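You operate a simulated robot arm through the tools that you are given. There is no shell and no other tool.

You run a simulated two-armed robot. Do the job below in one go: nothing can be reset, and whatever is moved stays where it is left.

## Task
Refill the salt jar to the 150 ml line from the salt tin.
Fine: rest the lid on the dining table top; put the tin back, the lid on, and the jar into its seat in the jar stand. Set down upright: salt tin.

The check looks at the end state, three seconds after you hand in, the way a careful person would. Anything else that was tipped, shoved, dropped, spilled or broken makes it a failure. A push-on lid holds only when it is set on centred and level and pressed home; a screw cap is set on level and turned clockwise until tight.

## Robot
Two 7-joint arms with fingered hands on one trunk that stands fixed in place. Base frame: the origin is at the foot of the trunk, x ahead of it, y to its left, z up. Lengths are in mm, angles in rad, forces in N, time in s.
The left shoulder is at [70, 139, 1153], the right one opposite. With the tool pointing down near the work surface each hand reaches from about 100 to 640 mm from the base axis, measured 20 degrees to its own side. Payload 3.9 kg a hand.
The tool frame of a hand sits at the grasp point between the pads (the TCP): z along the fingers, y along the line on which they close. The tips reach 29 mm beyond it. Largest opening 100 mm; the body of the gripper starts 34 mm behind the TCP. The gripper is a hand of 5 fingers: y runs from the thumb to the fingers, the wrist lies at [-15, -105, -177] in the tool frame, and closing takes about 1.5 s.
Orientation is that of the tool frame in the base frame, as [roll, pitch, yaw] about the fixed x, y, z axes, in that order (R = Rz(yaw) Ry(pitch) Rx(roll)). With the fingers straight down and the wrist toward the robot, the tool's x, y and z point along [0, 1, 0], [1, 0, 0] and [0, 0, -1] of the base frame.

## Interface
- The arms move only by the tool move_arm. It takes "left_moves", "right_moves" or both (then of equal length, played together; a hand with none holds still); each is a list of rows, each a list of 7 numbers: the shift along the tool's x, y, z in m, then the turn, a rotation vector about the tool's x, y, z in rad, then the finger opening in m, from 0 to 0.1. In form: [[tx, ty, tz, ax, ay, az, grip], ...]. A call has 1 to 20 rows; each row shifts and turns the commanded pose from where the row before left it, along the tool's axes as they then stand. Each row takes 0.2 s and may step no farther than 50 mm and 0.15 rad from the row before; otherwise, or with a gripper value out of range, the whole call is refused. Where a pose cannot be reached the arm comes as near as it can. A force on the tool above 40 N (or 10 N above the force at the start of the call, whichever is more), or a blocked arm, ends the call early, and 0.2 s more pass. Each finger travels about 153 mm/s and halts on what it meets, pressing with about 28 N; the grip force reading is that of the motor and also rises with nothing between the fingers. The clock runs only during rows and for 0.2 s after the last one: add rows that do not move to give the fingers time. The reply holds the time, the measured pose of the TCP, the force on the tool along the base axes, the opening and the grip force, in the units named above and with some noise, with the torque about the TCP (base axes, N m) and any sound that the robot's microphone picked up, and new pictures: "pictures" is both (left out), scene, wrist or none (wrist: the cameras of the hands that moved).
- Cameras (640 x 400 px; columns grow to the right, rows downward): "scene" is now at [123.6, 47.9, 1466.2]; the picture's right is [0.54, -0.84, 0.00], its down [-0.53, -0.34, -0.78] and it looks along [0.66, 0.42, -0.63] (base axes); focal length 362 px, centre (320, 200). "left" rides on the left gripper at [-66, -86, -121] in its tool frame; the picture's right is [-0.76, -0.31, 0.58], its down [0.59, -0.70, 0.40] and it looks along [0.28, 0.64, 0.71] (tool axes); focal length 247 px, centre (320, 200). "right" rides on the right gripper at [66, -86, -121] in its tool frame; the picture's right is [-0.76, 0.31, -0.58], its down [-0.59, -0.70, 0.40] and it looks along [-0.28, 0.64, 0.71] (tool axes); focal length 247 px, centre (320, 200). There is no depth. A picture from a camera that has moved, and an enlarged one, comes with that camera's place and axes in the base frame and with its lens.
- slide_trunk(by): slides the trunk up (or, below 0, down) by that many mm; the arms and the scene camera ride with it, the base frame stays. It gives what a move gives, with no picture.
- grasp_type(shape, hand): the hand has 5 fingers and takes this shape, open, in about a second: jaw (thumb against the fingers, like two jaws); tri (thumb and two fingers); tip (a fingertip pinch); poke (one finger out to press); point (the index stretched); flat (the hand flat); cup (the hand cupped); fist (a fist). The gripper value then closes the fingers along that shape, each until it touches; the sizes above hold for jaw. It gives what a move gives, with no picture.
- head_to(pan, tilt): turns the head with the scene camera to pan (to the left, within 1.501 rad either way) and tilt (down, from -0.506 to 1.204), counted from straight ahead of the robot. It gives what a move gives, and a new picture of the scene camera.
- inspect(camera, box): a new picture of the part [left, top, right, bottom] of that camera's present view, enlarged. The clock stands still meanwhile.
- finish_job(): hands the job in; it is judged then, once.

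Nothing tells you positions but the pictures and the camera data. Unless the task says otherwise, let go and move clear before handing in.

The tools are called after ">>>" by a JSON object that holds its "fn" and its "kwargs". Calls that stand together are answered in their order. move_arm: Moves the arms, as the interface text tells. Its arguments: {"type":"object","properties":{"left_moves":{"type":"array","items":{"type":"array","items":{"type":"number"}}},"right_moves":{"type":"array","items":{"type":"array","items":{"type":"number"}}},"pictures":{"type":"string","enum":["both","scene","wrist","none"]}},"required":[]} The other tools are called the same way: slide_trunk (by) slides the trunk up or down; grasp_type (shape, hand) gives the hand a shape; head_to (pan, tilt) turns the head that bears the scene camera; inspect (camera, box) takes an enlarged picture of a part of a camera's view; finish_job () hands the job in.

At the start:

```text
time_s: 0.0
left_position: [395.8, 445.6, 1174.6]
left_tool_rot: [3.141, -0.001, 2.022]
left_ft_force: [-0.1, 0.2, 0.2]
left_ft_torque: [-0.01, 0.03, 0.0]
left_finger_gap: 99.9
left_grasp_force: 0.0
left_shape: jaw
right_position: [432.6, 0.8, 1121.0]
right_tool_rot: [-3.141, -0.001, 2.022]
right_ft_force: [-0.1, -0.3, -1.0]
right_ft_torque: [0.02, 0.01, 0.01]
right_finger_gap: 100.3
right_grasp_force: 0.0
right_shape: jaw
trunk travel left (down, up): [-795.0, 45.0]
head pan, tilt: [0.569, 0.677]
```

scene: 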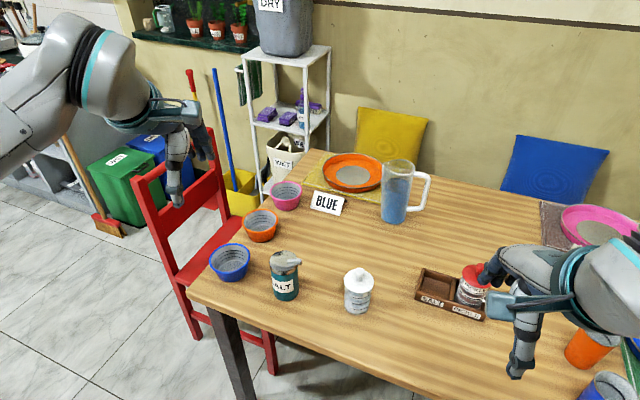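
right: 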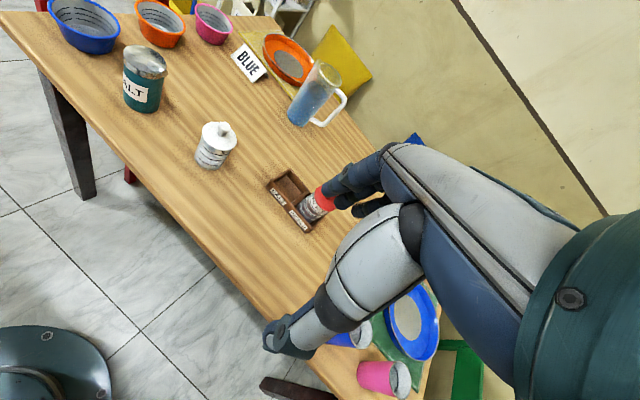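
left: 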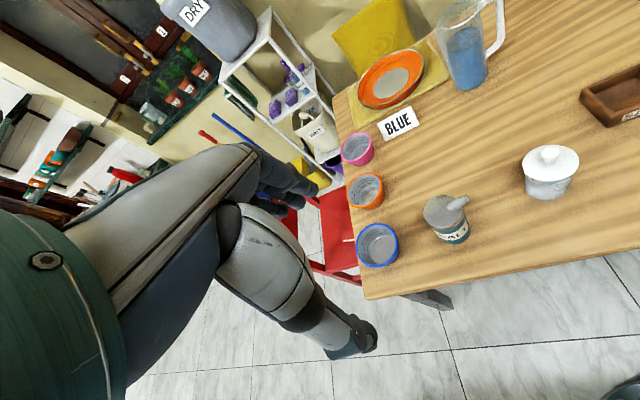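

I see a table with a dark-green SALT tin (it has a spout), a white-lidded jar and a two-seat brown jar stand with a red-lidded jar in one seat. Next I'll look at these more closely.

>>> {"fn": "inspect", "kwargs": {"camera": "scene", "box": [240, 230, 400, 330]}}

>>> {"fn": "inspect", "kwargs": {"camera": "scene", "box": [400, 240, 560, 340]}}

>>> {"fn": "inspect", "kwargs": {"camera": "right", "box": [180, 100, 340, 240]}}

>>> {"fn": "inspect", "kwargs": {"camera": "left", "box": [400, 120, 620, 260]}}

>>> {"fn": "inspect", "kwargs": {"camera": "right", "box": [100, 20, 260, 180]}}

```text
4.00 times, centred on (320, 280) of scene
camera zoom: at [123.6, 47.9, 1466.2], right [0.54, -0.84, 0.0], down [-0.53, -0.34, -0.78], along [0.66, 0.42, -0.63], focal length 1446 px, centre (320, -120)
```

zoom: 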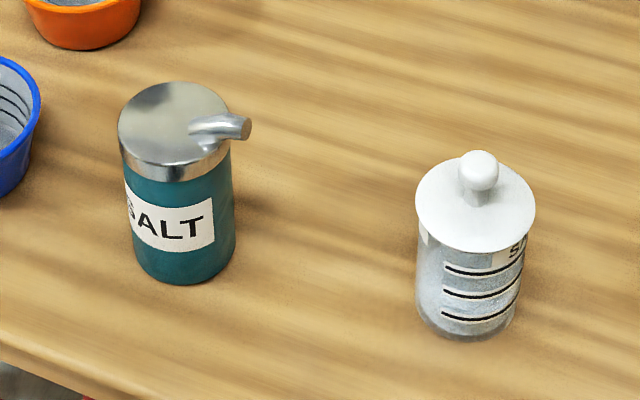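

```text
4.00 times, centred on (480, 290) of scene
camera zoom: at [123.6, 47.9, 1466.2], right [0.54, -0.84, 0.0], down [-0.53, -0.34, -0.78], along [0.66, 0.42, -0.63], focal length 1446 px, centre (-320, -160)
```

zoom: 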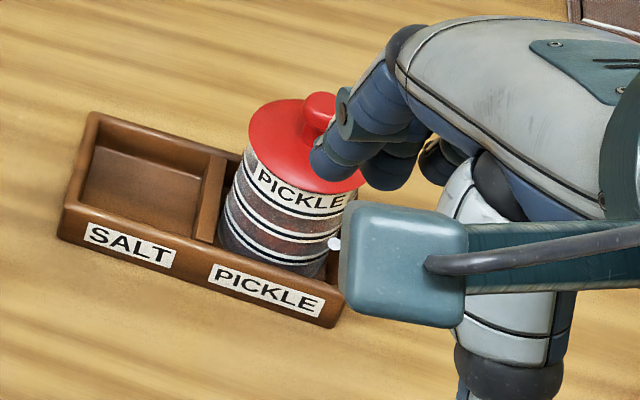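

```text
2.86 times, centred on (260, 170) of right
camera zoom: at [326.9, 22.0, 1243.0], right [0.61, -0.55, 0.58], down [-0.38, -0.84, -0.4], along [0.7, 0.02, -0.71], focal length 706 px, centre (491, 286)
```

zoom: 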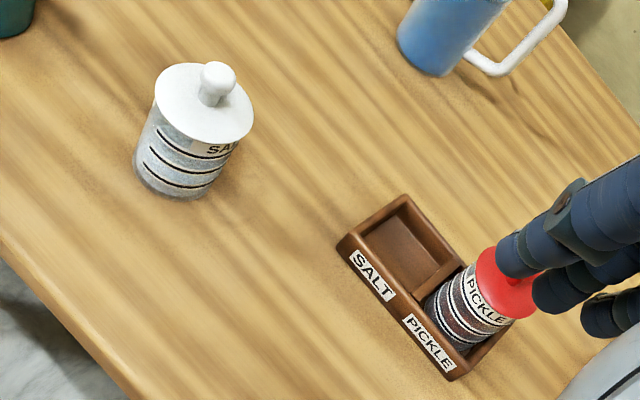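

```text
2.86 times, centred on (510, 190) of left
camera zoom: at [348.5, 348.2, 1295.4], right [0.05, -0.82, -0.58], down [-0.89, 0.22, -0.4], along [0.45, 0.53, -0.71], focal length 706 px, centre (-223, 229)
```

zoom: 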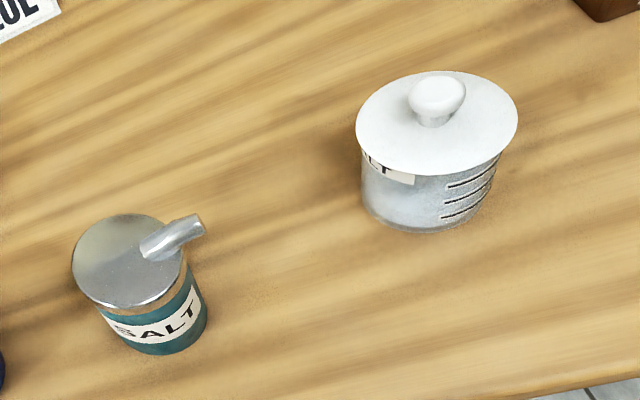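

```text
2.50 times, centred on (180, 100) of right
camera zoom: at [326.9, 22.0, 1243.0], right [0.61, -0.55, 0.58], down [-0.38, -0.84, -0.4], along [0.7, 0.02, -0.71], focal length 617 px, centre (670, 450)
```

zoom: 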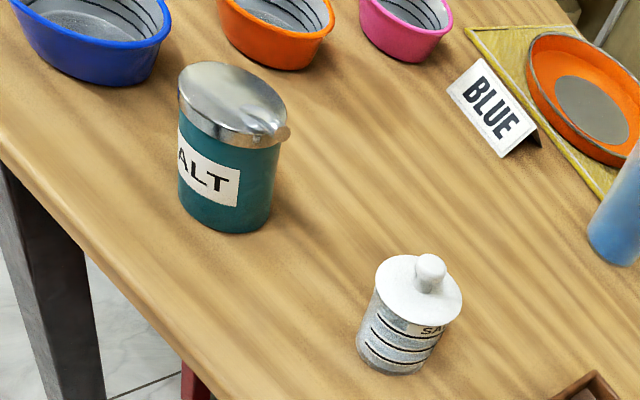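

The jar stands near (604, 249) and the tin near (542, 416), with its spout pointing right. The table top is at z≈716 and the empty SALT seat is near (760, 105). I'll lower the trunk for reach and then look again.

>>> {"fn": "slide_trunk", "kwargs": {"by": -120}}

>>> {"fn": "head_to", "kwargs": {"pan": 0.3, "tilt": 0.75}}

>>> {"fn": "inspect", "kwargs": {"camera": "scene", "box": [180, 180, 340, 280]}}

>>> {"fn": "inspect", "kwargs": {"camera": "scene", "box": [300, 180, 460, 280]}}

```text
time_s: 1.5
left_position: [396.8, 444.7, 1054.5]
left_tool_rot: [3.142, 0.001, 2.021]
left_ft_force: [0.5, 0.9, 0.5]
left_ft_torque: [0.03, 0.0, 0.01]
left_finger_gap: 99.7
left_grasp_force: 0.0
left_shape: jaw
right_position: [433.3, 1.2, 1002.2]
right_tool_rot: [-3.141, -0.001, 2.02]
right_ft_force: [0.3, 0.2, -0.3]
right_ft_torque: [-0.03, -0.01, -0.03]
right_finger_gap: 99.5
right_grasp_force: 0.1
right_shape: jaw
trunk travel left (down, up): [-675.0, 165.0]
head pan, tilt: [0.569, 0.677]
```

```text
time_s: 2.3
left_position: [396.4, 445.4, 1055.7]
left_tool_rot: [3.141, 0.001, 2.02]
left_ft_force: [0.8, 0.5, 0.0]
left_ft_torque: [-0.02, 0.0, 0.03]
left_finger_gap: 100.0
left_grasp_force: 0.1
left_shape: jaw
right_position: [434.1, 1.0, 1001.6]
right_tool_rot: [-3.141, 0.001, 2.022]
right_ft_force: [-0.9, 0.3, -0.1]
right_ft_torque: [-0.01, 0.0, 0.02]
right_finger_gap: 99.9
right_grasp_force: 0.0
right_shape: jaw
trunk travel left (down, up): [-675.0, 165.0]
head pan, tilt: [0.3, 0.75]
camera scene: at [130.5, 26.3, 1340.0], right [0.3, -0.96, 0.0], down [-0.65, -0.2, -0.73], along [0.7, 0.22, -0.68], focal length 362 px, centre (320, 200)
```

scene: 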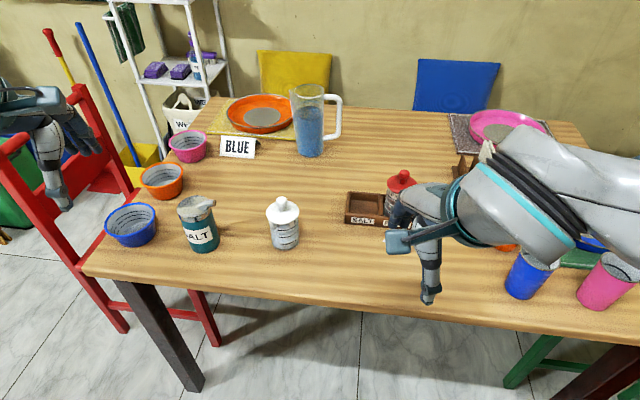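

```text
4.00 times, centred on (260, 230) of scene
camera zoom: at [130.5, 26.3, 1340.0], right [0.3, -0.96, 0.0], down [-0.65, -0.2, -0.73], along [0.7, 0.22, -0.68], focal length 1446 px, centre (560, 80)
```

zoom: 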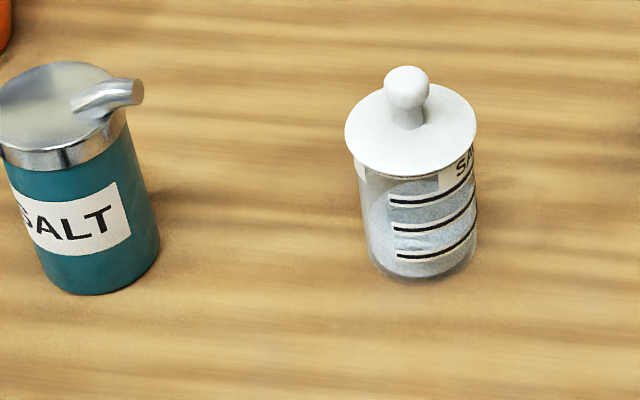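

```text
4.00 times, centred on (380, 230) of scene
camera zoom: at [130.5, 26.3, 1340.0], right [0.3, -0.96, 0.0], down [-0.65, -0.2, -0.73], along [0.7, 0.22, -0.68], focal length 1446 px, centre (80, 80)
```

zoom: 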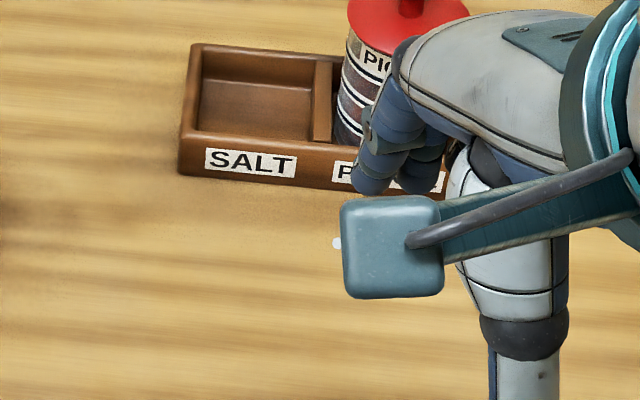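

The jar shows three graduation lines and a SALT label, and some salt inside. I'll look at the hand geometry and find where the lines are numbered.

>>> {"fn": "inspect", "kwargs": {"camera": "scene", "box": [380, 120, 640, 310]}}

>>> {"fn": "inspect", "kwargs": {"camera": "scene", "box": [255, 185, 315, 255]}}

>>> {"fn": "inspect", "kwargs": {"camera": "left", "box": [0, 0, 640, 400]}}

>>> {"fn": "inspect", "kwargs": {"camera": "right", "box": [0, 0, 640, 400]}}

```text
2.11 times, centred on (510, 215) of scene
camera zoom: at [130.5, 26.3, 1340.0], right [0.3, -0.96, 0.0], down [-0.65, -0.2, -0.73], along [0.7, 0.22, -0.68], focal length 761 px, centre (-80, 168)
```

zoom: 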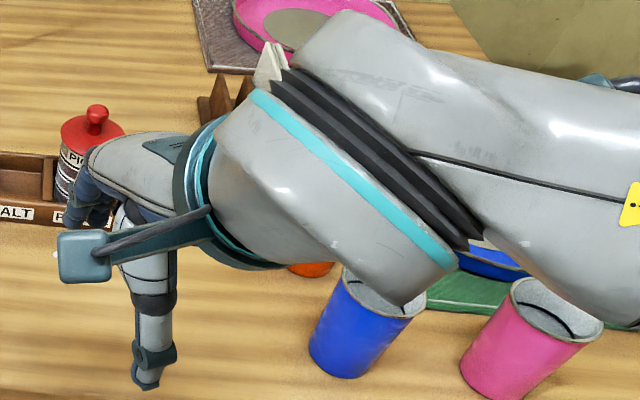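

```text
5.71 times, centred on (285, 220) of scene
camera zoom: at [130.5, 26.3, 1340.0], right [0.3, -0.96, 0.0], down [-0.65, -0.2, -0.73], along [0.7, 0.22, -0.68], focal length 2066 px, centre (520, 86)
```

zoom: 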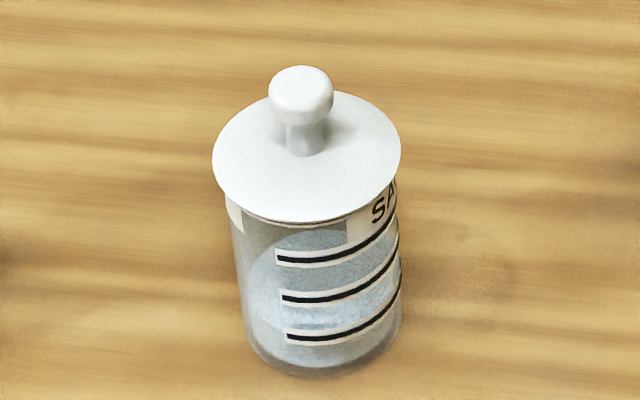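

```text
1.00 times, centred on (320, 200) of left (not enlarged: the box is as wide or as high as the picture)
camera zoom: at [348.5, 348.2, 1175.4], right [0.05, -0.82, -0.58], down [-0.89, 0.22, -0.4], along [0.45, 0.53, -0.71], focal length 247 px, centre (320, 200)
```

zoom: 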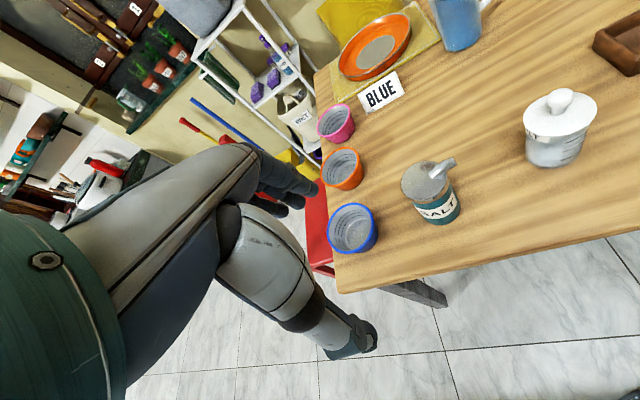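

```text
1.00 times, centred on (320, 200) of right (not enlarged: the box is as wide or as high as the picture)
camera zoom: at [326.9, 22.1, 1123.0], right [0.61, -0.55, 0.58], down [-0.38, -0.84, -0.4], along [0.7, 0.02, -0.71], focal length 247 px, centre (320, 200)
```

zoom: 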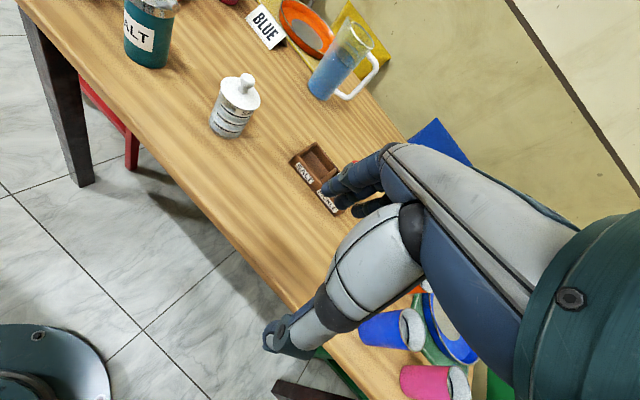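

The lines read like lower, middle and upper marks, and the salt seems to sit below the top one. I'll clear the right arm to its side and test the left arm's reach high above the table.

>>> {"fn": "move_arm", "kwargs": {"right_moves": [[-0.045, -0.022, 0, 0, 0, 0, 0.1], [-0.045, -0.022, 0, 0, 0, 0, 0.1], [-0.045, -0.022, 0, 0, 0, 0, 0.1], [0, 0, 0, 0, 0, 0, 0.1]], "pictures": "none"}}

>>> {"fn": "move_arm", "kwargs": {"left_moves": [[-0.044, 0.021, 0, 0, 0, 0, 0.1], [-0.044, 0.021, 0, 0, 0, 0, 0.1], [-0.044, 0.021, 0, 0, 0, 0, 0.1], [-0.044, 0.021, 0, 0, 0, 0, 0.1], [-0.044, 0.021, 0, 0, 0, 0, 0.1], [-0.044, 0.021, 0, 0, 0, 0, 0.1], [-0.044, 0.021, 0, 0, 0, 0, 0.1], [-0.044, 0.021, 0, 0, 0, 0, 0.1], [0, 0, 0, 0, 0, 0, 0.1], [0, 0, 0, 0, 0, 0, 0.1]]}}

```text
time_s: 3.3
left_position: [397.0, 446.5, 1054.9]
left_tool_rot: [3.141, 0.002, 2.019]
left_ft_force: [0.8, 0.3, 0.3]
left_ft_torque: [-0.03, -0.02, -0.02]
left_finger_gap: 99.8
left_grasp_force: 0.0
left_shape: jaw
right_position: [434.3, -148.5, 1004.8]
right_tool_rot: [-3.141, 0.003, 2.024]
right_ft_force: [0.6, -0.2, -0.3]
right_ft_torque: [0.0, 0.0, 0.01]
right_finger_gap: 99.5
right_grasp_force: 0.0
right_shape: jaw
trunk travel left (down, up): [-675.0, 165.0]
head pan, tilt: [0.3, 0.75]
```

```text
time_s: 5.5
left_position: [702.6, 198.1, 1056.3]
left_tool_rot: [3.141, -0.003, 2.02]
left_ft_force: [0.5, -0.1, -0.5]
left_ft_torque: [0.03, 0.01, -0.01]
left_finger_gap: 99.8
left_grasp_force: 0.0
left_shape: jaw
right_position: [434.9, -149.8, 1003.8]
right_tool_rot: [3.141, 0.001, 2.021]
right_ft_force: [0.2, -1.0, 1.1]
right_ft_torque: [0.03, 0.05, -0.02]
right_finger_gap: 100.1
right_grasp_force: 0.1
right_shape: jaw
trunk travel left (down, up): [-675.0, 165.0]
head pan, tilt: [0.3, 0.75]
camera scene: at [131.1, 25.4, 1340.0], right [0.3, -0.96, 0.0], down [-0.65, -0.2, -0.73], along [0.7, 0.22, -0.68], focal length 362 px, centre (320, 200)
camera left: at [655.2, 100.6, 1176.4], right [0.05, -0.81, -0.58], down [-0.89, 0.23, -0.4], along [0.45, 0.53, -0.71], focal length 247 px, centre (320, 200)
```

scene: 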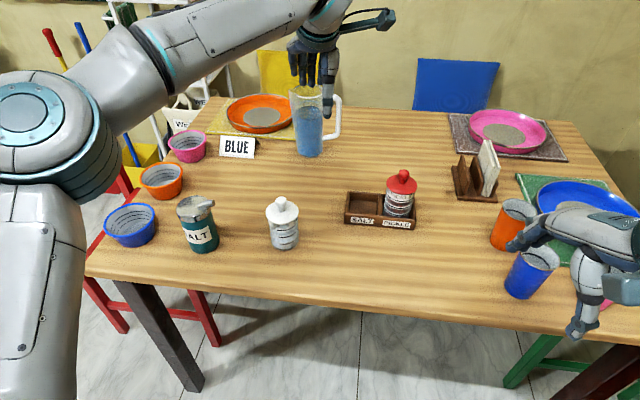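
left: 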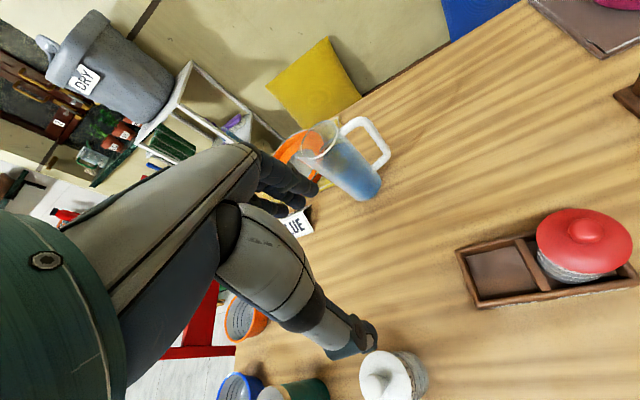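

The reach is better than feared, and the arm tracked perfectly. Now I'll test above the seat with the hand turned square to the stand; from there I can also look down at the stand.

>>> {"fn": "move_arm", "kwargs": {"left_moves": [[-0.037, 0.004, 0, 0, 0, 0, 0.1], [-0.036, 0.004, 0, 0, 0, 0, 0.1], [-0.036, 0.003, 0, 0, 0, 0, 0.1], [0, 0, 0, 0, 0, 0.15, 0.1], [0, 0, 0, 0, 0, 0.15, 0.1], [0, 0, 0, 0, 0, 0.15, 0.1], [0, 0, 0, 0, 0, 0, 0.1], [0, 0, 0, 0, 0, 0, 0.1]]}}

>>> {"fn": "inspect", "kwargs": {"camera": "left", "box": [320, 160, 640, 400]}}

>>> {"fn": "inspect", "kwargs": {"camera": "scene", "box": [330, 160, 450, 240]}}

>>> {"fn": "inspect", "kwargs": {"camera": "scene", "box": [160, 180, 320, 260]}}

```text
time_s: 7.3
left_position: [748.8, 118.3, 1056.6]
left_tool_rot: [3.132, 0.0, 1.639]
left_ft_force: [-0.3, 0.0, 0.0]
left_ft_torque: [-0.02, -0.03, 0.02]
left_finger_gap: 99.7
left_grasp_force: 0.1
left_shape: jaw
left hand out of reach, approached as far as the arm can: row 3, 6
right_position: [433.5, -150.4, 1004.6]
right_tool_rot: [-3.141, 0.0, 2.022]
right_ft_force: [0.1, -1.2, 0.0]
right_ft_torque: [-0.01, 0.04, 0.0]
right_finger_gap: 100.0
right_grasp_force: 0.1
right_shape: jaw
trunk travel left (down, up): [-675.0, 165.0]
head pan, tilt: [0.3, 0.75]
camera scene: at [130.1, 26.3, 1340.1], right [0.3, -0.96, 0.0], down [-0.65, -0.2, -0.73], along [0.7, 0.22, -0.68], focal length 362 px, centre (320, 200)
camera left: at [667.1, 45.8, 1175.9], right [-0.25, -0.78, -0.58], down [-0.74, 0.54, -0.41], along [0.63, 0.33, -0.71], focal length 247 px, centre (320, 200)
```

scene: 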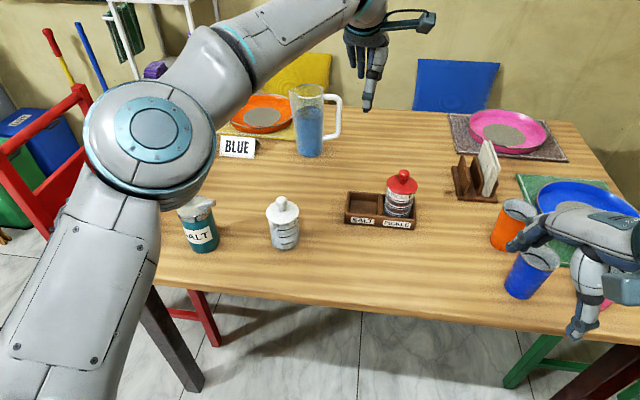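
left: 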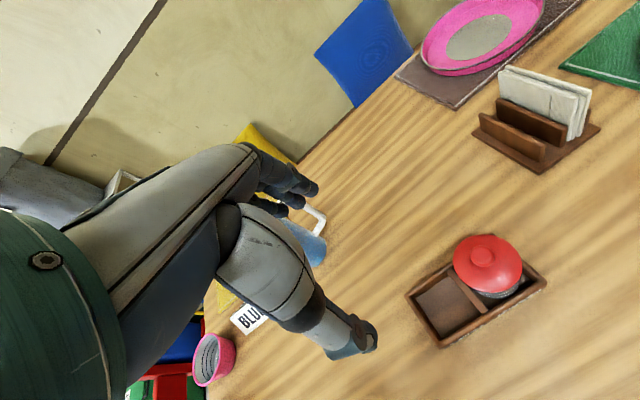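

```text
1.67 times, centred on (480, 280) of left
camera zoom: at [667.1, 45.8, 1175.9], right [-0.25, -0.78, -0.58], down [-0.74, 0.54, -0.41], along [0.63, 0.33, -0.71], focal length 412 px, centre (53, 67)
```

zoom: 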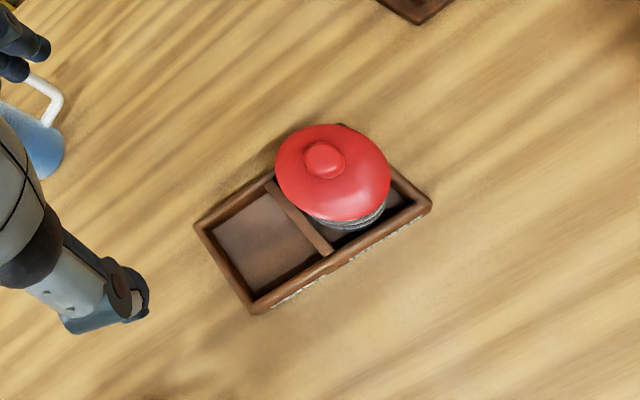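

```text
5.00 times, centred on (390, 200) of scene
camera zoom: at [130.1, 26.3, 1340.1], right [0.3, -0.96, 0.0], down [-0.65, -0.2, -0.73], along [0.7, 0.22, -0.68], focal length 1808 px, centre (-30, 200)
```

zoom: 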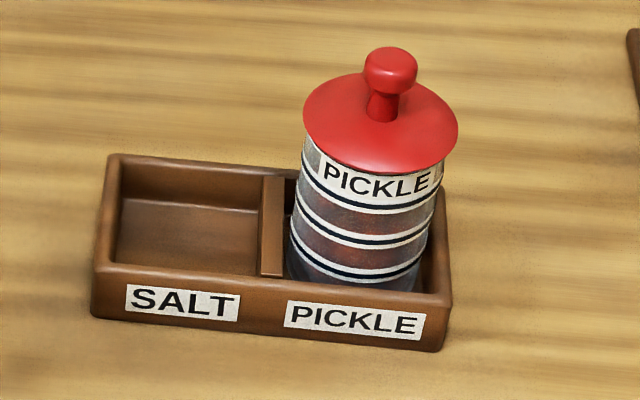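

```text
4.00 times, centred on (240, 220) of scene
camera zoom: at [130.1, 26.3, 1340.1], right [0.3, -0.96, 0.0], down [-0.65, -0.2, -0.73], along [0.7, 0.22, -0.68], focal length 1446 px, centre (640, 120)
```

zoom: 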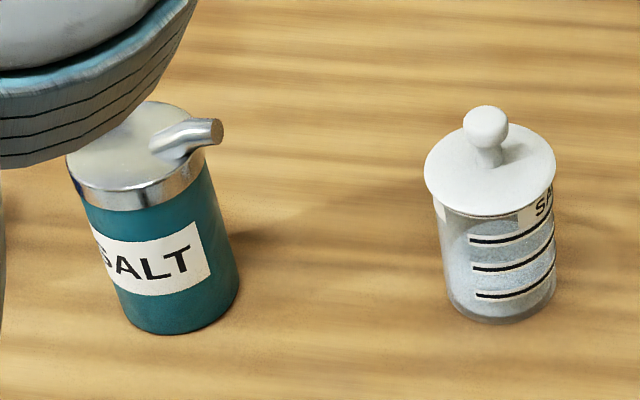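

The reach limit is about 610 mm from shoulder to wrist, so the seat is reachable from above. The knob top is near (590, 246, 868) and the stand top near z≈770, so the table is probably around z≈740. I'll bring the open hand over the jar lid and check with the wrist camera.

>>> {"fn": "move_arm", "kwargs": {"left_moves": [[0.032, -0.038, 0.0, 0, 0, 0, 0.1], [0.032, -0.038, 0.0, 0, 0, 0, 0.1], [0.032, -0.038, 0, 0, 0, 0, 0.1], [0.032, -0.038, 0, 0, 0, 0, 0.1], [0, 0, 0.025, 0, 0, 0, 0.1], [0, 0, 0.025, 0, 0, 0, 0.1], [0, 0, 0.025, 0, 0, 0, 0.1], [0, 0, 0, 0, 0, 0, 0.1]]}}

```text
time_s: 9.1
left_position: [589.0, 235.7, 978.3]
left_tool_rot: [3.131, -0.001, 1.641]
left_ft_force: [0.0, 0.3, 0.5]
left_ft_torque: [0.01, 0.01, 0.0]
left_finger_gap: 99.8
left_grasp_force: 0.0
left_shape: jaw
right_position: [433.4, -151.1, 1004.7]
right_tool_rot: [-3.141, 0.0, 2.022]
right_ft_force: [-0.5, 0.2, -0.1]
right_ft_torque: [-0.02, 0.01, -0.03]
right_finger_gap: 99.6
right_grasp_force: 0.0
right_shape: jaw
trunk travel left (down, up): [-675.0, 165.0]
head pan, tilt: [0.3, 0.75]
camera scene: at [130.2, 26.2, 1340.0], right [0.3, -0.96, 0.0], down [-0.65, -0.2, -0.73], along [0.7, 0.22, -0.68], focal length 362 px, centre (320, 200)
camera left: at [507.3, 162.8, 1098.4], right [-0.25, -0.78, -0.58], down [-0.74, 0.54, -0.41], along [0.63, 0.33, -0.71], focal length 247 px, centre (320, 200)
```

scene: 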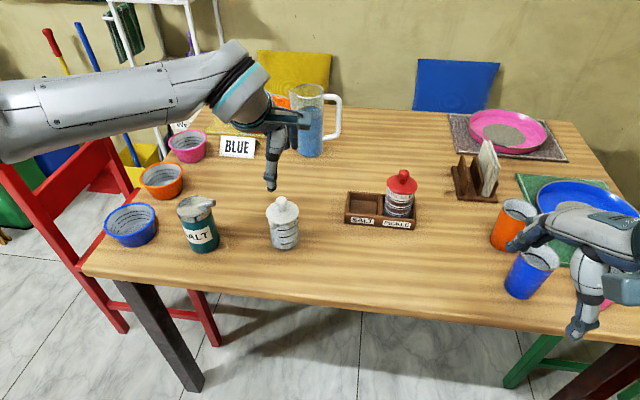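
left: 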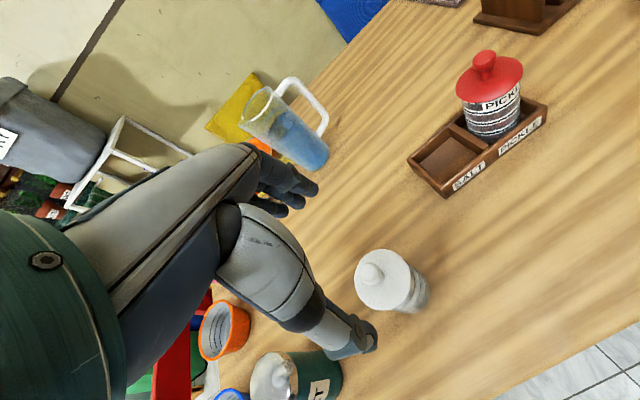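

The wrist picture puts the knob directly below the grasp point, about 98 mm down (z≈880). I'll lower partway and check the centring again.

>>> {"fn": "move_arm", "kwargs": {"left_moves": [[0, 0, 0.02, 0, 0, 0, 0.07], [0, 0, 0.02, 0, 0, 0, 0.07], [0, 0, 0.015, 0, 0, 0, 0.07], [0, 0, 0, 0, 0, 0, 0.07]]}}

>>> {"fn": "inspect", "kwargs": {"camera": "left", "box": [220, 140, 480, 380]}}

>>> {"fn": "inspect", "kwargs": {"camera": "scene", "box": [220, 140, 380, 260]}}

```text
time_s: 10.1
left_position: [591.1, 235.7, 922.5]
left_tool_rot: [3.131, -0.001, 1.641]
left_ft_force: [0.0, 0.4, -0.1]
left_ft_torque: [0.01, 0.01, 0.0]
left_finger_gap: 70.4
left_grasp_force: 0.0
left_shape: jaw
right_position: [434.2, -149.5, 1003.6]
right_tool_rot: [3.141, 0.0, 2.021]
right_ft_force: [-0.4, 0.2, -0.1]
right_ft_torque: [-0.02, -0.01, -0.01]
right_finger_gap: 99.7
right_grasp_force: 0.0
right_shape: jaw
trunk travel left (down, up): [-675.0, 165.0]
head pan, tilt: [0.3, 0.75]
camera scene: at [130.3, 26.2, 1340.0], right [0.3, -0.96, 0.0], down [-0.65, -0.2, -0.73], along [0.7, 0.22, -0.68], focal length 362 px, centre (320, 200)
camera left: at [509.4, 163.0, 1042.0], right [-0.25, -0.78, -0.58], down [-0.74, 0.54, -0.41], along [0.63, 0.33, -0.71], focal length 247 px, centre (320, 200)
```

scene: 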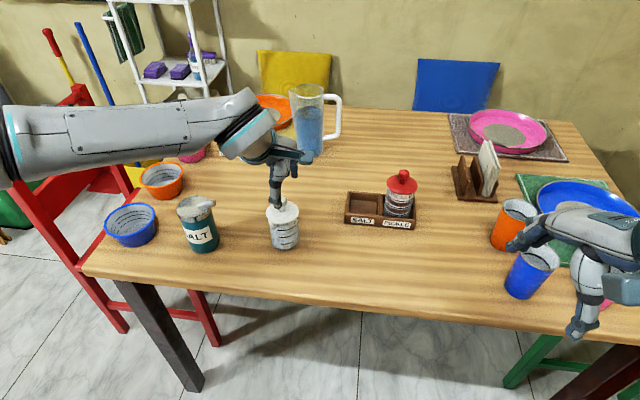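
left: 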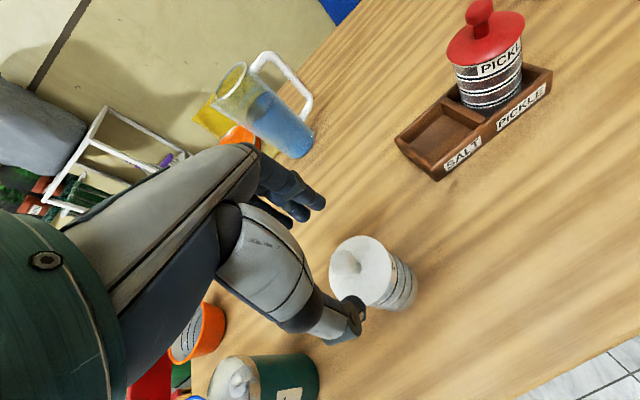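

```text
1.67 times, centred on (350, 260) of left
camera zoom: at [509.4, 163.0, 1042.0], right [-0.25, -0.78, -0.58], down [-0.74, 0.54, -0.41], along [0.63, 0.33, -0.71], focal length 412 px, centre (270, 100)
```

zoom: 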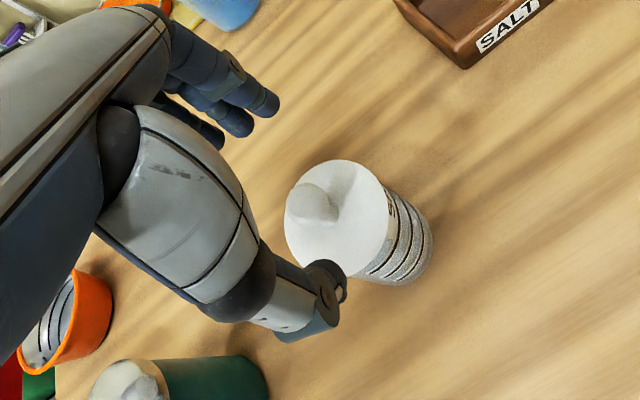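

```text
3.33 times, centred on (300, 200) of scene
camera zoom: at [130.3, 26.2, 1340.0], right [0.3, -0.96, 0.0], down [-0.65, -0.2, -0.73], along [0.7, 0.22, -0.68], focal length 1205 px, centre (387, 200)
```

zoom: 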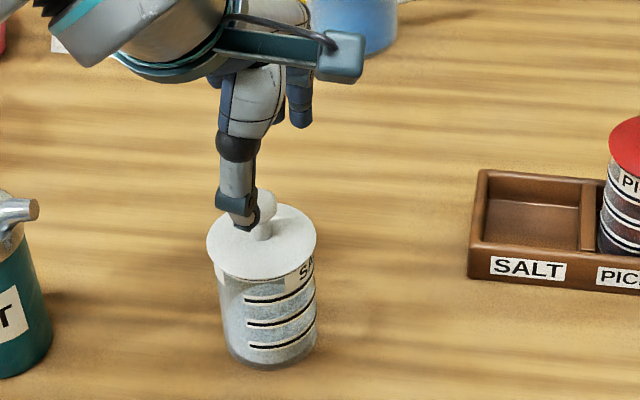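

The knob is about 44 mm below the grasp point and a few mm toward the robot. I'll correct, descend to knob height and close on it.

>>> {"fn": "move_arm", "kwargs": {"left_moves": [[-0.004, -0.003, 0.012, 0, 0, 0, 0.07], [0, 0, 0.013, 0, 0, 0, 0.07], [0, 0, 0.012, 0, 0, 0, 0.07], [0, 0, 0, 0, 0, 0, 0.07]]}}

>>> {"fn": "inspect", "kwargs": {"camera": "left", "box": [220, 140, 480, 380]}}

>>> {"fn": "inspect", "kwargs": {"camera": "scene", "box": [220, 140, 380, 260]}}

```text
time_s: 11.1
left_position: [587.1, 232.2, 886.1]
left_tool_rot: [3.129, 0.0, 1.64]
left_ft_force: [0.0, -1.0, -0.4]
left_ft_torque: [0.01, 0.03, 0.03]
left_finger_gap: 70.2
left_grasp_force: 0.1
left_shape: jaw
right_position: [434.5, -150.6, 1004.7]
right_tool_rot: [-3.14, 0.0, 2.02]
right_ft_force: [-0.4, 0.5, -0.2]
right_ft_torque: [0.0, 0.04, 0.0]
right_finger_gap: 99.6
right_grasp_force: 0.0
right_shape: jaw
trunk travel left (down, up): [-675.0, 165.0]
head pan, tilt: [0.3, 0.75]
camera scene: at [130.3, 26.2, 1340.0], right [0.3, -0.96, 0.0], down [-0.65, -0.2, -0.73], along [0.7, 0.22, -0.68], focal length 362 px, centre (320, 200)
camera left: at [505.3, 159.4, 1006.3], right [-0.25, -0.78, -0.58], down [-0.74, 0.54, -0.41], along [0.63, 0.33, -0.71], focal length 247 px, centre (320, 200)
```

scene: 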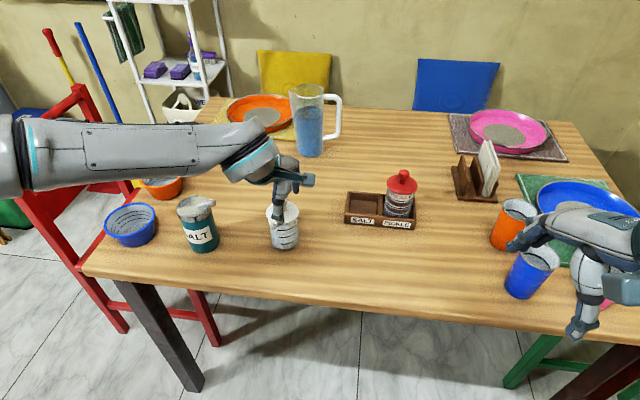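
left: 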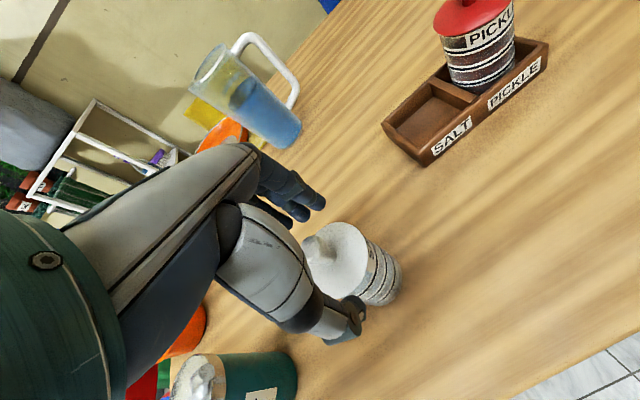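

```text
1.67 times, centred on (350, 260) of left
camera zoom: at [505.3, 159.4, 1006.3], right [-0.25, -0.78, -0.58], down [-0.74, 0.54, -0.41], along [0.63, 0.33, -0.71], focal length 412 px, centre (270, 100)
```

zoom: 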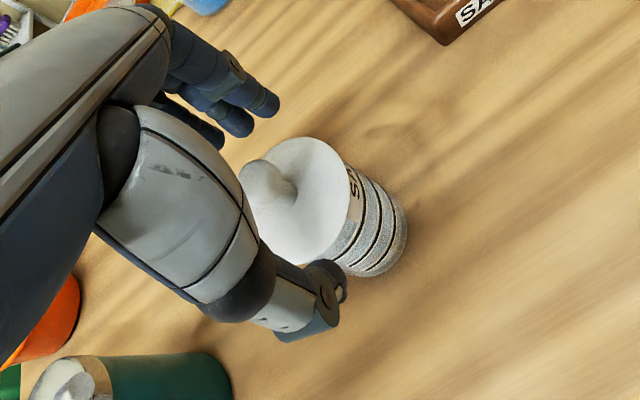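

```text
3.33 times, centred on (300, 200) of scene
camera zoom: at [130.3, 26.2, 1340.0], right [0.3, -0.96, 0.0], down [-0.65, -0.2, -0.73], along [0.7, 0.22, -0.68], focal length 1205 px, centre (387, 200)
```

zoom: 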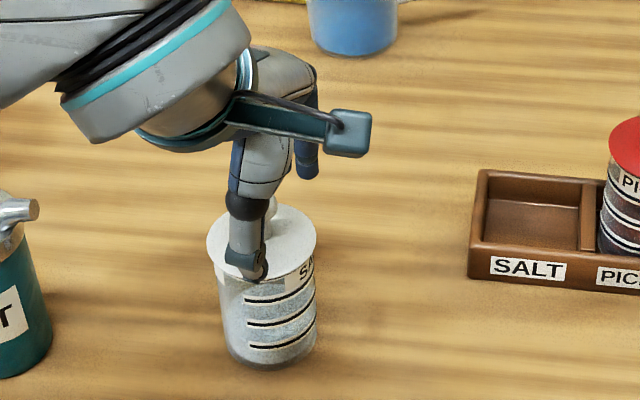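

The knob sits about 3.5 mm toward the thumb side. I'll centre on it and close.

>>> {"fn": "move_arm", "kwargs": {"left_moves": [[-0.002, -0.0035, 0, 0, 0, 0, 0.07], [0, 0, 0, 0, 0, 0, 0.05], [0, 0, 0, 0, 0, 0, 0.04], [0, 0, 0, 0, 0, 0, 0.03], [0, 0, 0, 0, 0, 0, 0.02], [0, 0, 0, 0, 0, 0, 0.01], [0, 0, 0, 0, 0, 0, 0.0], [0, 0, 0, 0, 0, 0, 0.0], [0, 0, 0, 0, 0, 0, 0.0]]}}

>>> {"fn": "inspect", "kwargs": {"camera": "left", "box": [220, 140, 480, 380]}}

>>> {"fn": "inspect", "kwargs": {"camera": "scene", "box": [220, 140, 380, 260]}}

```text
time_s: 13.1
left_position: [584.6, 228.4, 886.9]
left_tool_rot: [3.133, 0.0, 1.64]
left_ft_force: [0.5, -0.9, 0.0]
left_ft_torque: [-0.01, -0.01, 0.0]
left_finger_gap: 0.0
left_grasp_force: 28.3
left_shape: jaw
right_position: [433.8, -150.2, 1004.7]
right_tool_rot: [-3.141, -0.001, 2.02]
right_ft_force: [-0.3, 0.4, 0.0]
right_ft_torque: [0.05, -0.04, 0.03]
right_finger_gap: 99.7
right_grasp_force: 0.1
right_shape: jaw
trunk travel left (down, up): [-675.0, 165.0]
head pan, tilt: [0.3, 0.75]
camera scene: at [130.5, 26.2, 1340.0], right [0.3, -0.96, 0.0], down [-0.65, -0.2, -0.73], along [0.7, 0.22, -0.68], focal length 362 px, centre (320, 200)
camera left: at [502.3, 156.5, 1006.8], right [-0.25, -0.78, -0.58], down [-0.74, 0.54, -0.41], along [0.63, 0.33, -0.71], focal length 247 px, centre (320, 200)
```

scene: 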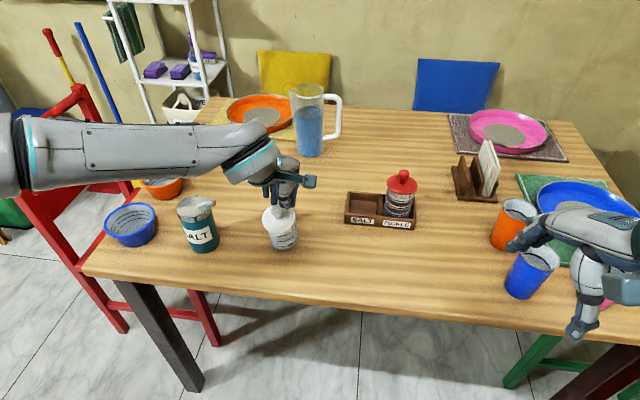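
left: 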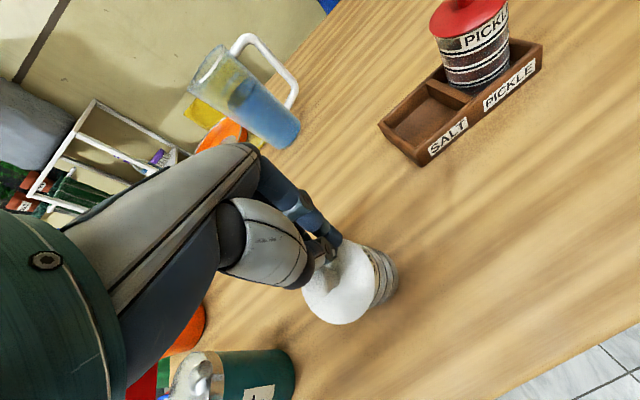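

```text
1.67 times, centred on (350, 260) of left
camera zoom: at [502.3, 156.5, 1006.8], right [-0.25, -0.78, -0.58], down [-0.74, 0.54, -0.41], along [0.63, 0.33, -0.71], focal length 412 px, centre (270, 100)
```

zoom: 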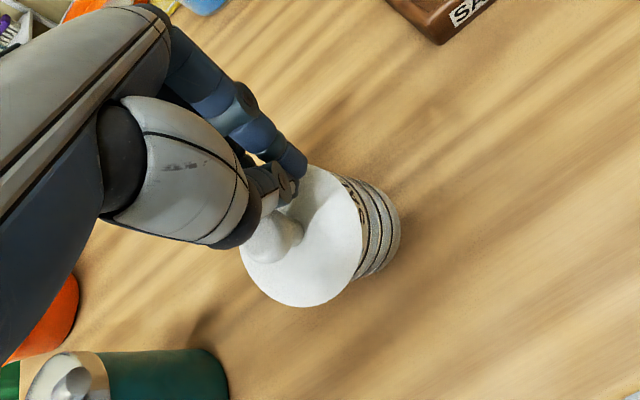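

```text
3.33 times, centred on (300, 200) of scene
camera zoom: at [130.5, 26.2, 1340.0], right [0.3, -0.96, 0.0], down [-0.65, -0.2, -0.73], along [0.7, 0.22, -0.68], focal length 1205 px, centre (387, 200)
```

zoom: 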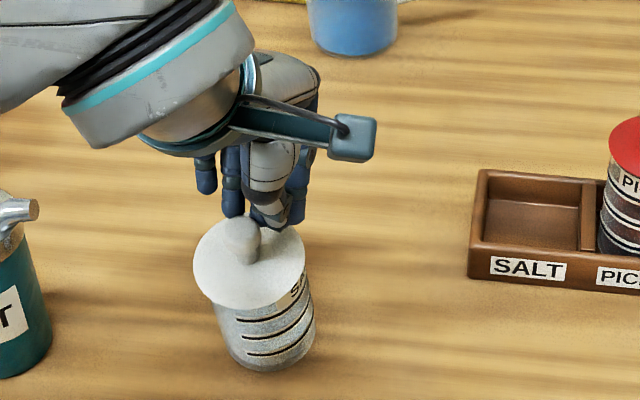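

The fingers closed past the knob: the thumb slipped beside it, and the jar now leans against the fingers. I'll ease the hand away (far side) slowly so the jar rights itself, and watch.

>>> {"fn": "move_arm", "kwargs": {"left_moves": [[0, 0.003, 0, 0, 0, 0, 0.0], [0, 0.003, 0, 0, 0, 0, 0.0], [0, 0.003, 0, 0, 0, 0, 0.0], [0, 0.003, 0, 0, 0, 0, 0.0]]}}

>>> {"fn": "inspect", "kwargs": {"camera": "left", "box": [220, 140, 480, 380]}}

>>> {"fn": "inspect", "kwargs": {"camera": "scene", "box": [240, 170, 340, 260]}}

```text
time_s: 14.1
left_position: [596.3, 230.7, 887.0]
left_tool_rot: [3.132, 0.0, 1.641]
left_ft_force: [0.8, -0.4, 1.3]
left_ft_torque: [0.01, -0.02, -0.02]
left_finger_gap: 0.0
left_grasp_force: 27.8
left_shape: jaw
right_position: [432.6, -150.7, 1004.8]
right_tool_rot: [3.141, 0.001, 2.022]
right_ft_force: [-0.5, -0.2, 0.9]
right_ft_torque: [0.01, 0.01, -0.01]
right_finger_gap: 99.7
right_grasp_force: 0.1
right_shape: jaw
trunk travel left (down, up): [-675.0, 165.0]
head pan, tilt: [0.3, 0.75]
camera scene: at [130.6, 26.1, 1340.0], right [0.3, -0.96, 0.0], down [-0.65, -0.2, -0.73], along [0.7, 0.22, -0.68], focal length 362 px, centre (320, 200)
camera left: at [515.0, 158.0, 1006.8], right [-0.25, -0.78, -0.58], down [-0.74, 0.54, -0.41], along [0.63, 0.33, -0.71], focal length 247 px, centre (320, 200)
```

scene: 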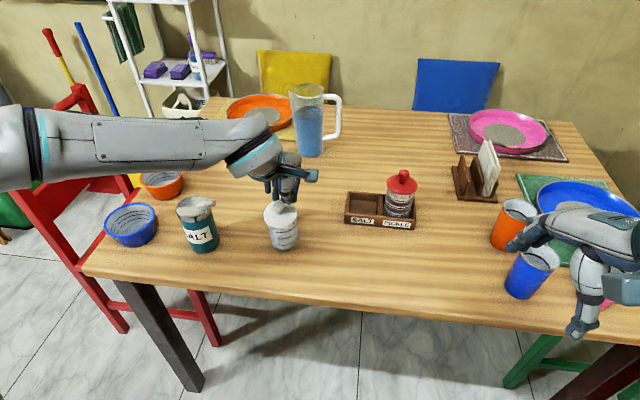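
left: 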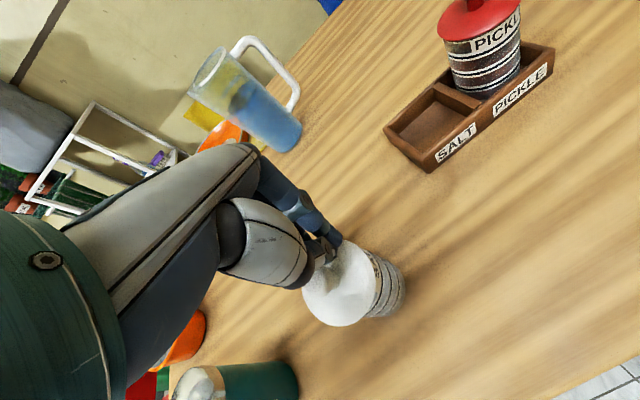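

```text
1.67 times, centred on (350, 260) of left
camera zoom: at [515.0, 158.0, 1006.8], right [-0.25, -0.78, -0.58], down [-0.74, 0.54, -0.41], along [0.63, 0.33, -0.71], focal length 412 px, centre (270, 100)
```

zoom: 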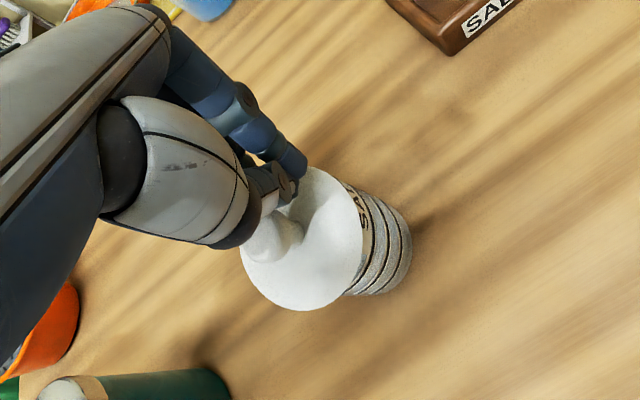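

```text
4.44 times, centred on (290, 215) of scene
camera zoom: at [130.6, 26.1, 1340.0], right [0.3, -0.96, 0.0], down [-0.65, -0.2, -0.73], along [0.7, 0.22, -0.68], focal length 1607 px, centre (453, 133)
```

zoom: 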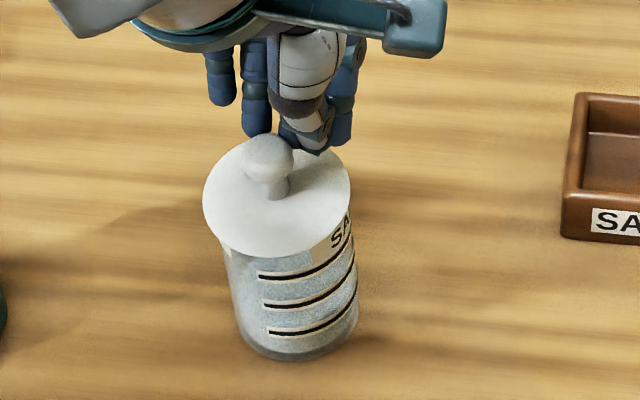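

The jar is following and coming upright. I'll keep backing off until it stands free.

>>> {"fn": "move_arm", "kwargs": {"left_moves": [[0, 0.003, 0, 0, 0, 0, 0.0], [0, 0.003, 0, 0, 0, 0, 0.0], [0, 0.003, 0, 0, 0, 0, 0.0], [0, 0.003, 0, 0, 0, 0, 0.0], [0, 0.004, 0, 0, 0, 0, 0.0], [0, 0.004, 0, 0, 0, 0, 0.0], [0, 0.004, 0, 0, 0, 0, 0.0]]}}

>>> {"fn": "inspect", "kwargs": {"camera": "scene", "box": [240, 170, 340, 260]}}

```text
time_s: 15.7
left_position: [619.6, 230.8, 889.4]
left_tool_rot: [3.131, -0.002, 1.641]
left_ft_force: [-0.5, 0.5, -0.5]
left_ft_torque: [0.0, -0.03, 0.0]
left_finger_gap: 0.2
left_grasp_force: 27.5
left_shape: jaw
right_position: [433.7, -150.5, 1004.2]
right_tool_rot: [3.141, 0.0, 2.022]
right_ft_force: [-0.4, -0.3, -1.0]
right_ft_torque: [-0.02, -0.02, -0.02]
right_finger_gap: 99.8
right_grasp_force: 0.1
right_shape: jaw
trunk travel left (down, up): [-675.0, 165.0]
head pan, tilt: [0.3, 0.75]
camera scene: at [130.6, 26.1, 1340.0], right [0.3, -0.96, 0.0], down [-0.65, -0.2, -0.73], along [0.7, 0.22, -0.68], focal length 362 px, centre (320, 200)
camera left: at [538.2, 159.2, 1008.2], right [-0.25, -0.78, -0.58], down [-0.74, 0.54, -0.41], along [0.63, 0.33, -0.71], focal length 247 px, centre (320, 200)
```

scene: 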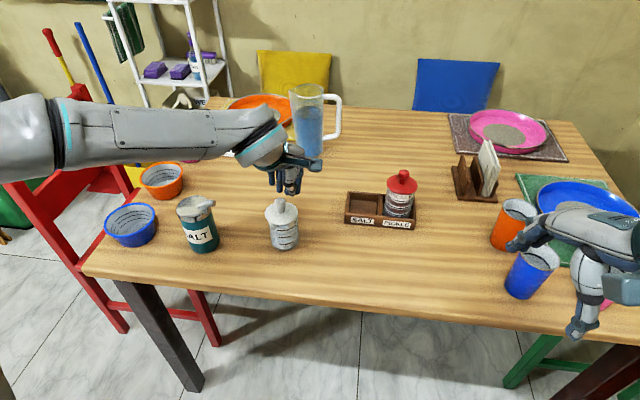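
left: 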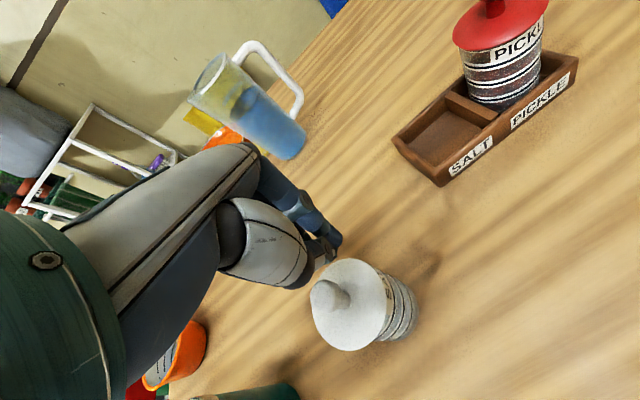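

```text
4.44 times, centred on (290, 215) of scene
camera zoom: at [130.6, 26.1, 1340.0], right [0.3, -0.96, 0.0], down [-0.65, -0.2, -0.73], along [0.7, 0.22, -0.68], focal length 1607 px, centre (453, 133)
```

zoom: 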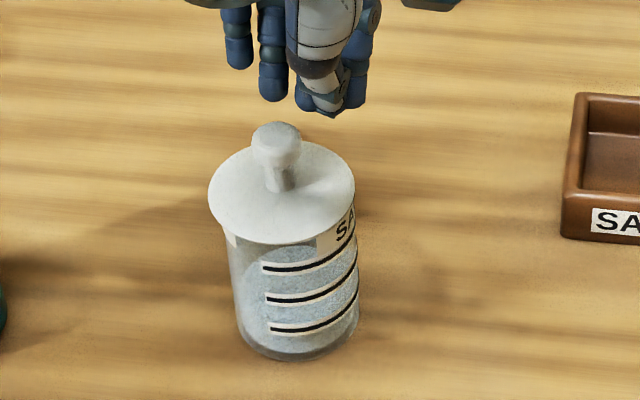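

The jar stands upright again. Re-triangulating gives the knob at about (591, 247, 862), which is lower and further left than I had assumed. I'll rise, open, move over it and verify.

>>> {"fn": "move_arm", "kwargs": {"left_moves": [[0, 0, -0.02, 0, 0, 0, 0.0], [0, 0, -0.02, 0, 0, 0, 0.03], [0.009, -0.014, 0, 0, 0, 0, 0.06], [0.009, -0.0135, 0, 0, 0, 0, 0.06], [0, 0, 0, 0, 0, 0, 0.06]]}}

>>> {"fn": "inspect", "kwargs": {"camera": "left", "box": [220, 140, 480, 380]}}

>>> {"fn": "inspect", "kwargs": {"camera": "scene", "box": [240, 170, 340, 260]}}

```text
time_s: 16.9
left_position: [591.5, 246.3, 927.2]
left_tool_rot: [3.133, -0.002, 1.641]
left_ft_force: [-0.5, 0.6, -0.1]
left_ft_torque: [-0.02, -0.02, 0.0]
left_finger_gap: 60.0
left_grasp_force: 0.1
left_shape: jaw
right_position: [434.0, -151.0, 1005.1]
right_tool_rot: [-3.142, 0.001, 2.021]
right_ft_force: [0.3, -0.6, 0.7]
right_ft_torque: [-0.01, -0.04, 0.0]
right_finger_gap: 100.0
right_grasp_force: 0.0
right_shape: jaw
trunk travel left (down, up): [-675.0, 165.0]
head pan, tilt: [0.3, 0.75]
camera scene: at [130.9, 26.0, 1340.0], right [0.3, -0.96, 0.0], down [-0.65, -0.2, -0.73], along [0.7, 0.22, -0.68], focal length 362 px, centre (320, 200)
camera left: at [510.2, 173.9, 1047.2], right [-0.25, -0.78, -0.58], down [-0.74, 0.54, -0.4], along [0.63, 0.33, -0.71], focal length 247 px, centre (320, 200)
```

scene: 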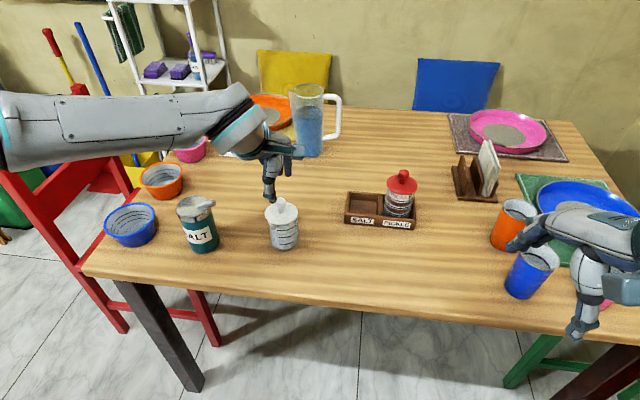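
left: 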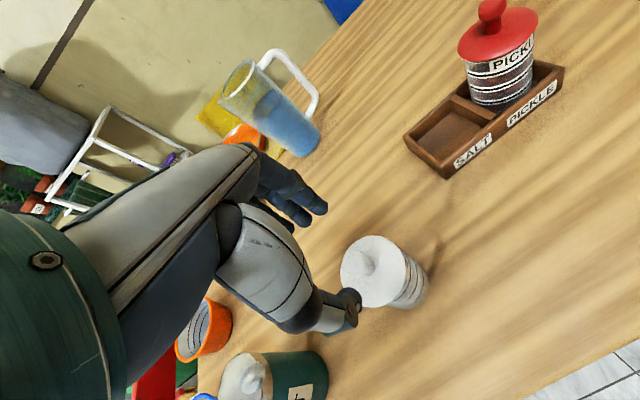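

```text
1.67 times, centred on (350, 260) of left
camera zoom: at [510.2, 173.9, 1047.2], right [-0.25, -0.78, -0.58], down [-0.74, 0.54, -0.4], along [0.63, 0.33, -0.71], focal length 412 px, centre (270, 100)
```

zoom: 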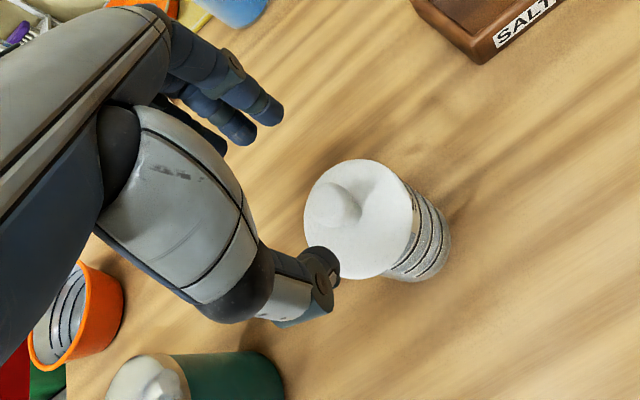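

```text
4.44 times, centred on (290, 215) of scene
camera zoom: at [130.9, 26.0, 1340.0], right [0.3, -0.96, 0.0], down [-0.65, -0.2, -0.73], along [0.7, 0.22, -0.68], focal length 1607 px, centre (453, 133)
```

zoom: 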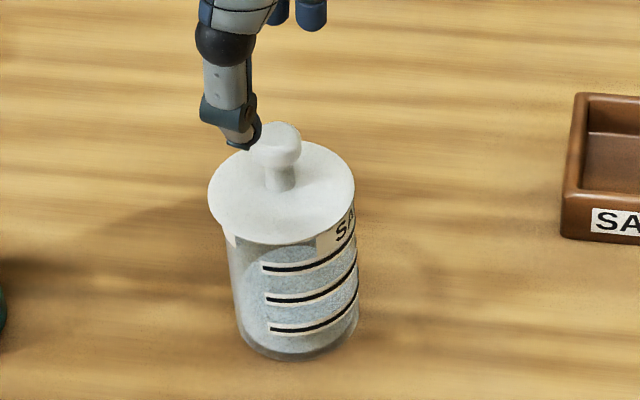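

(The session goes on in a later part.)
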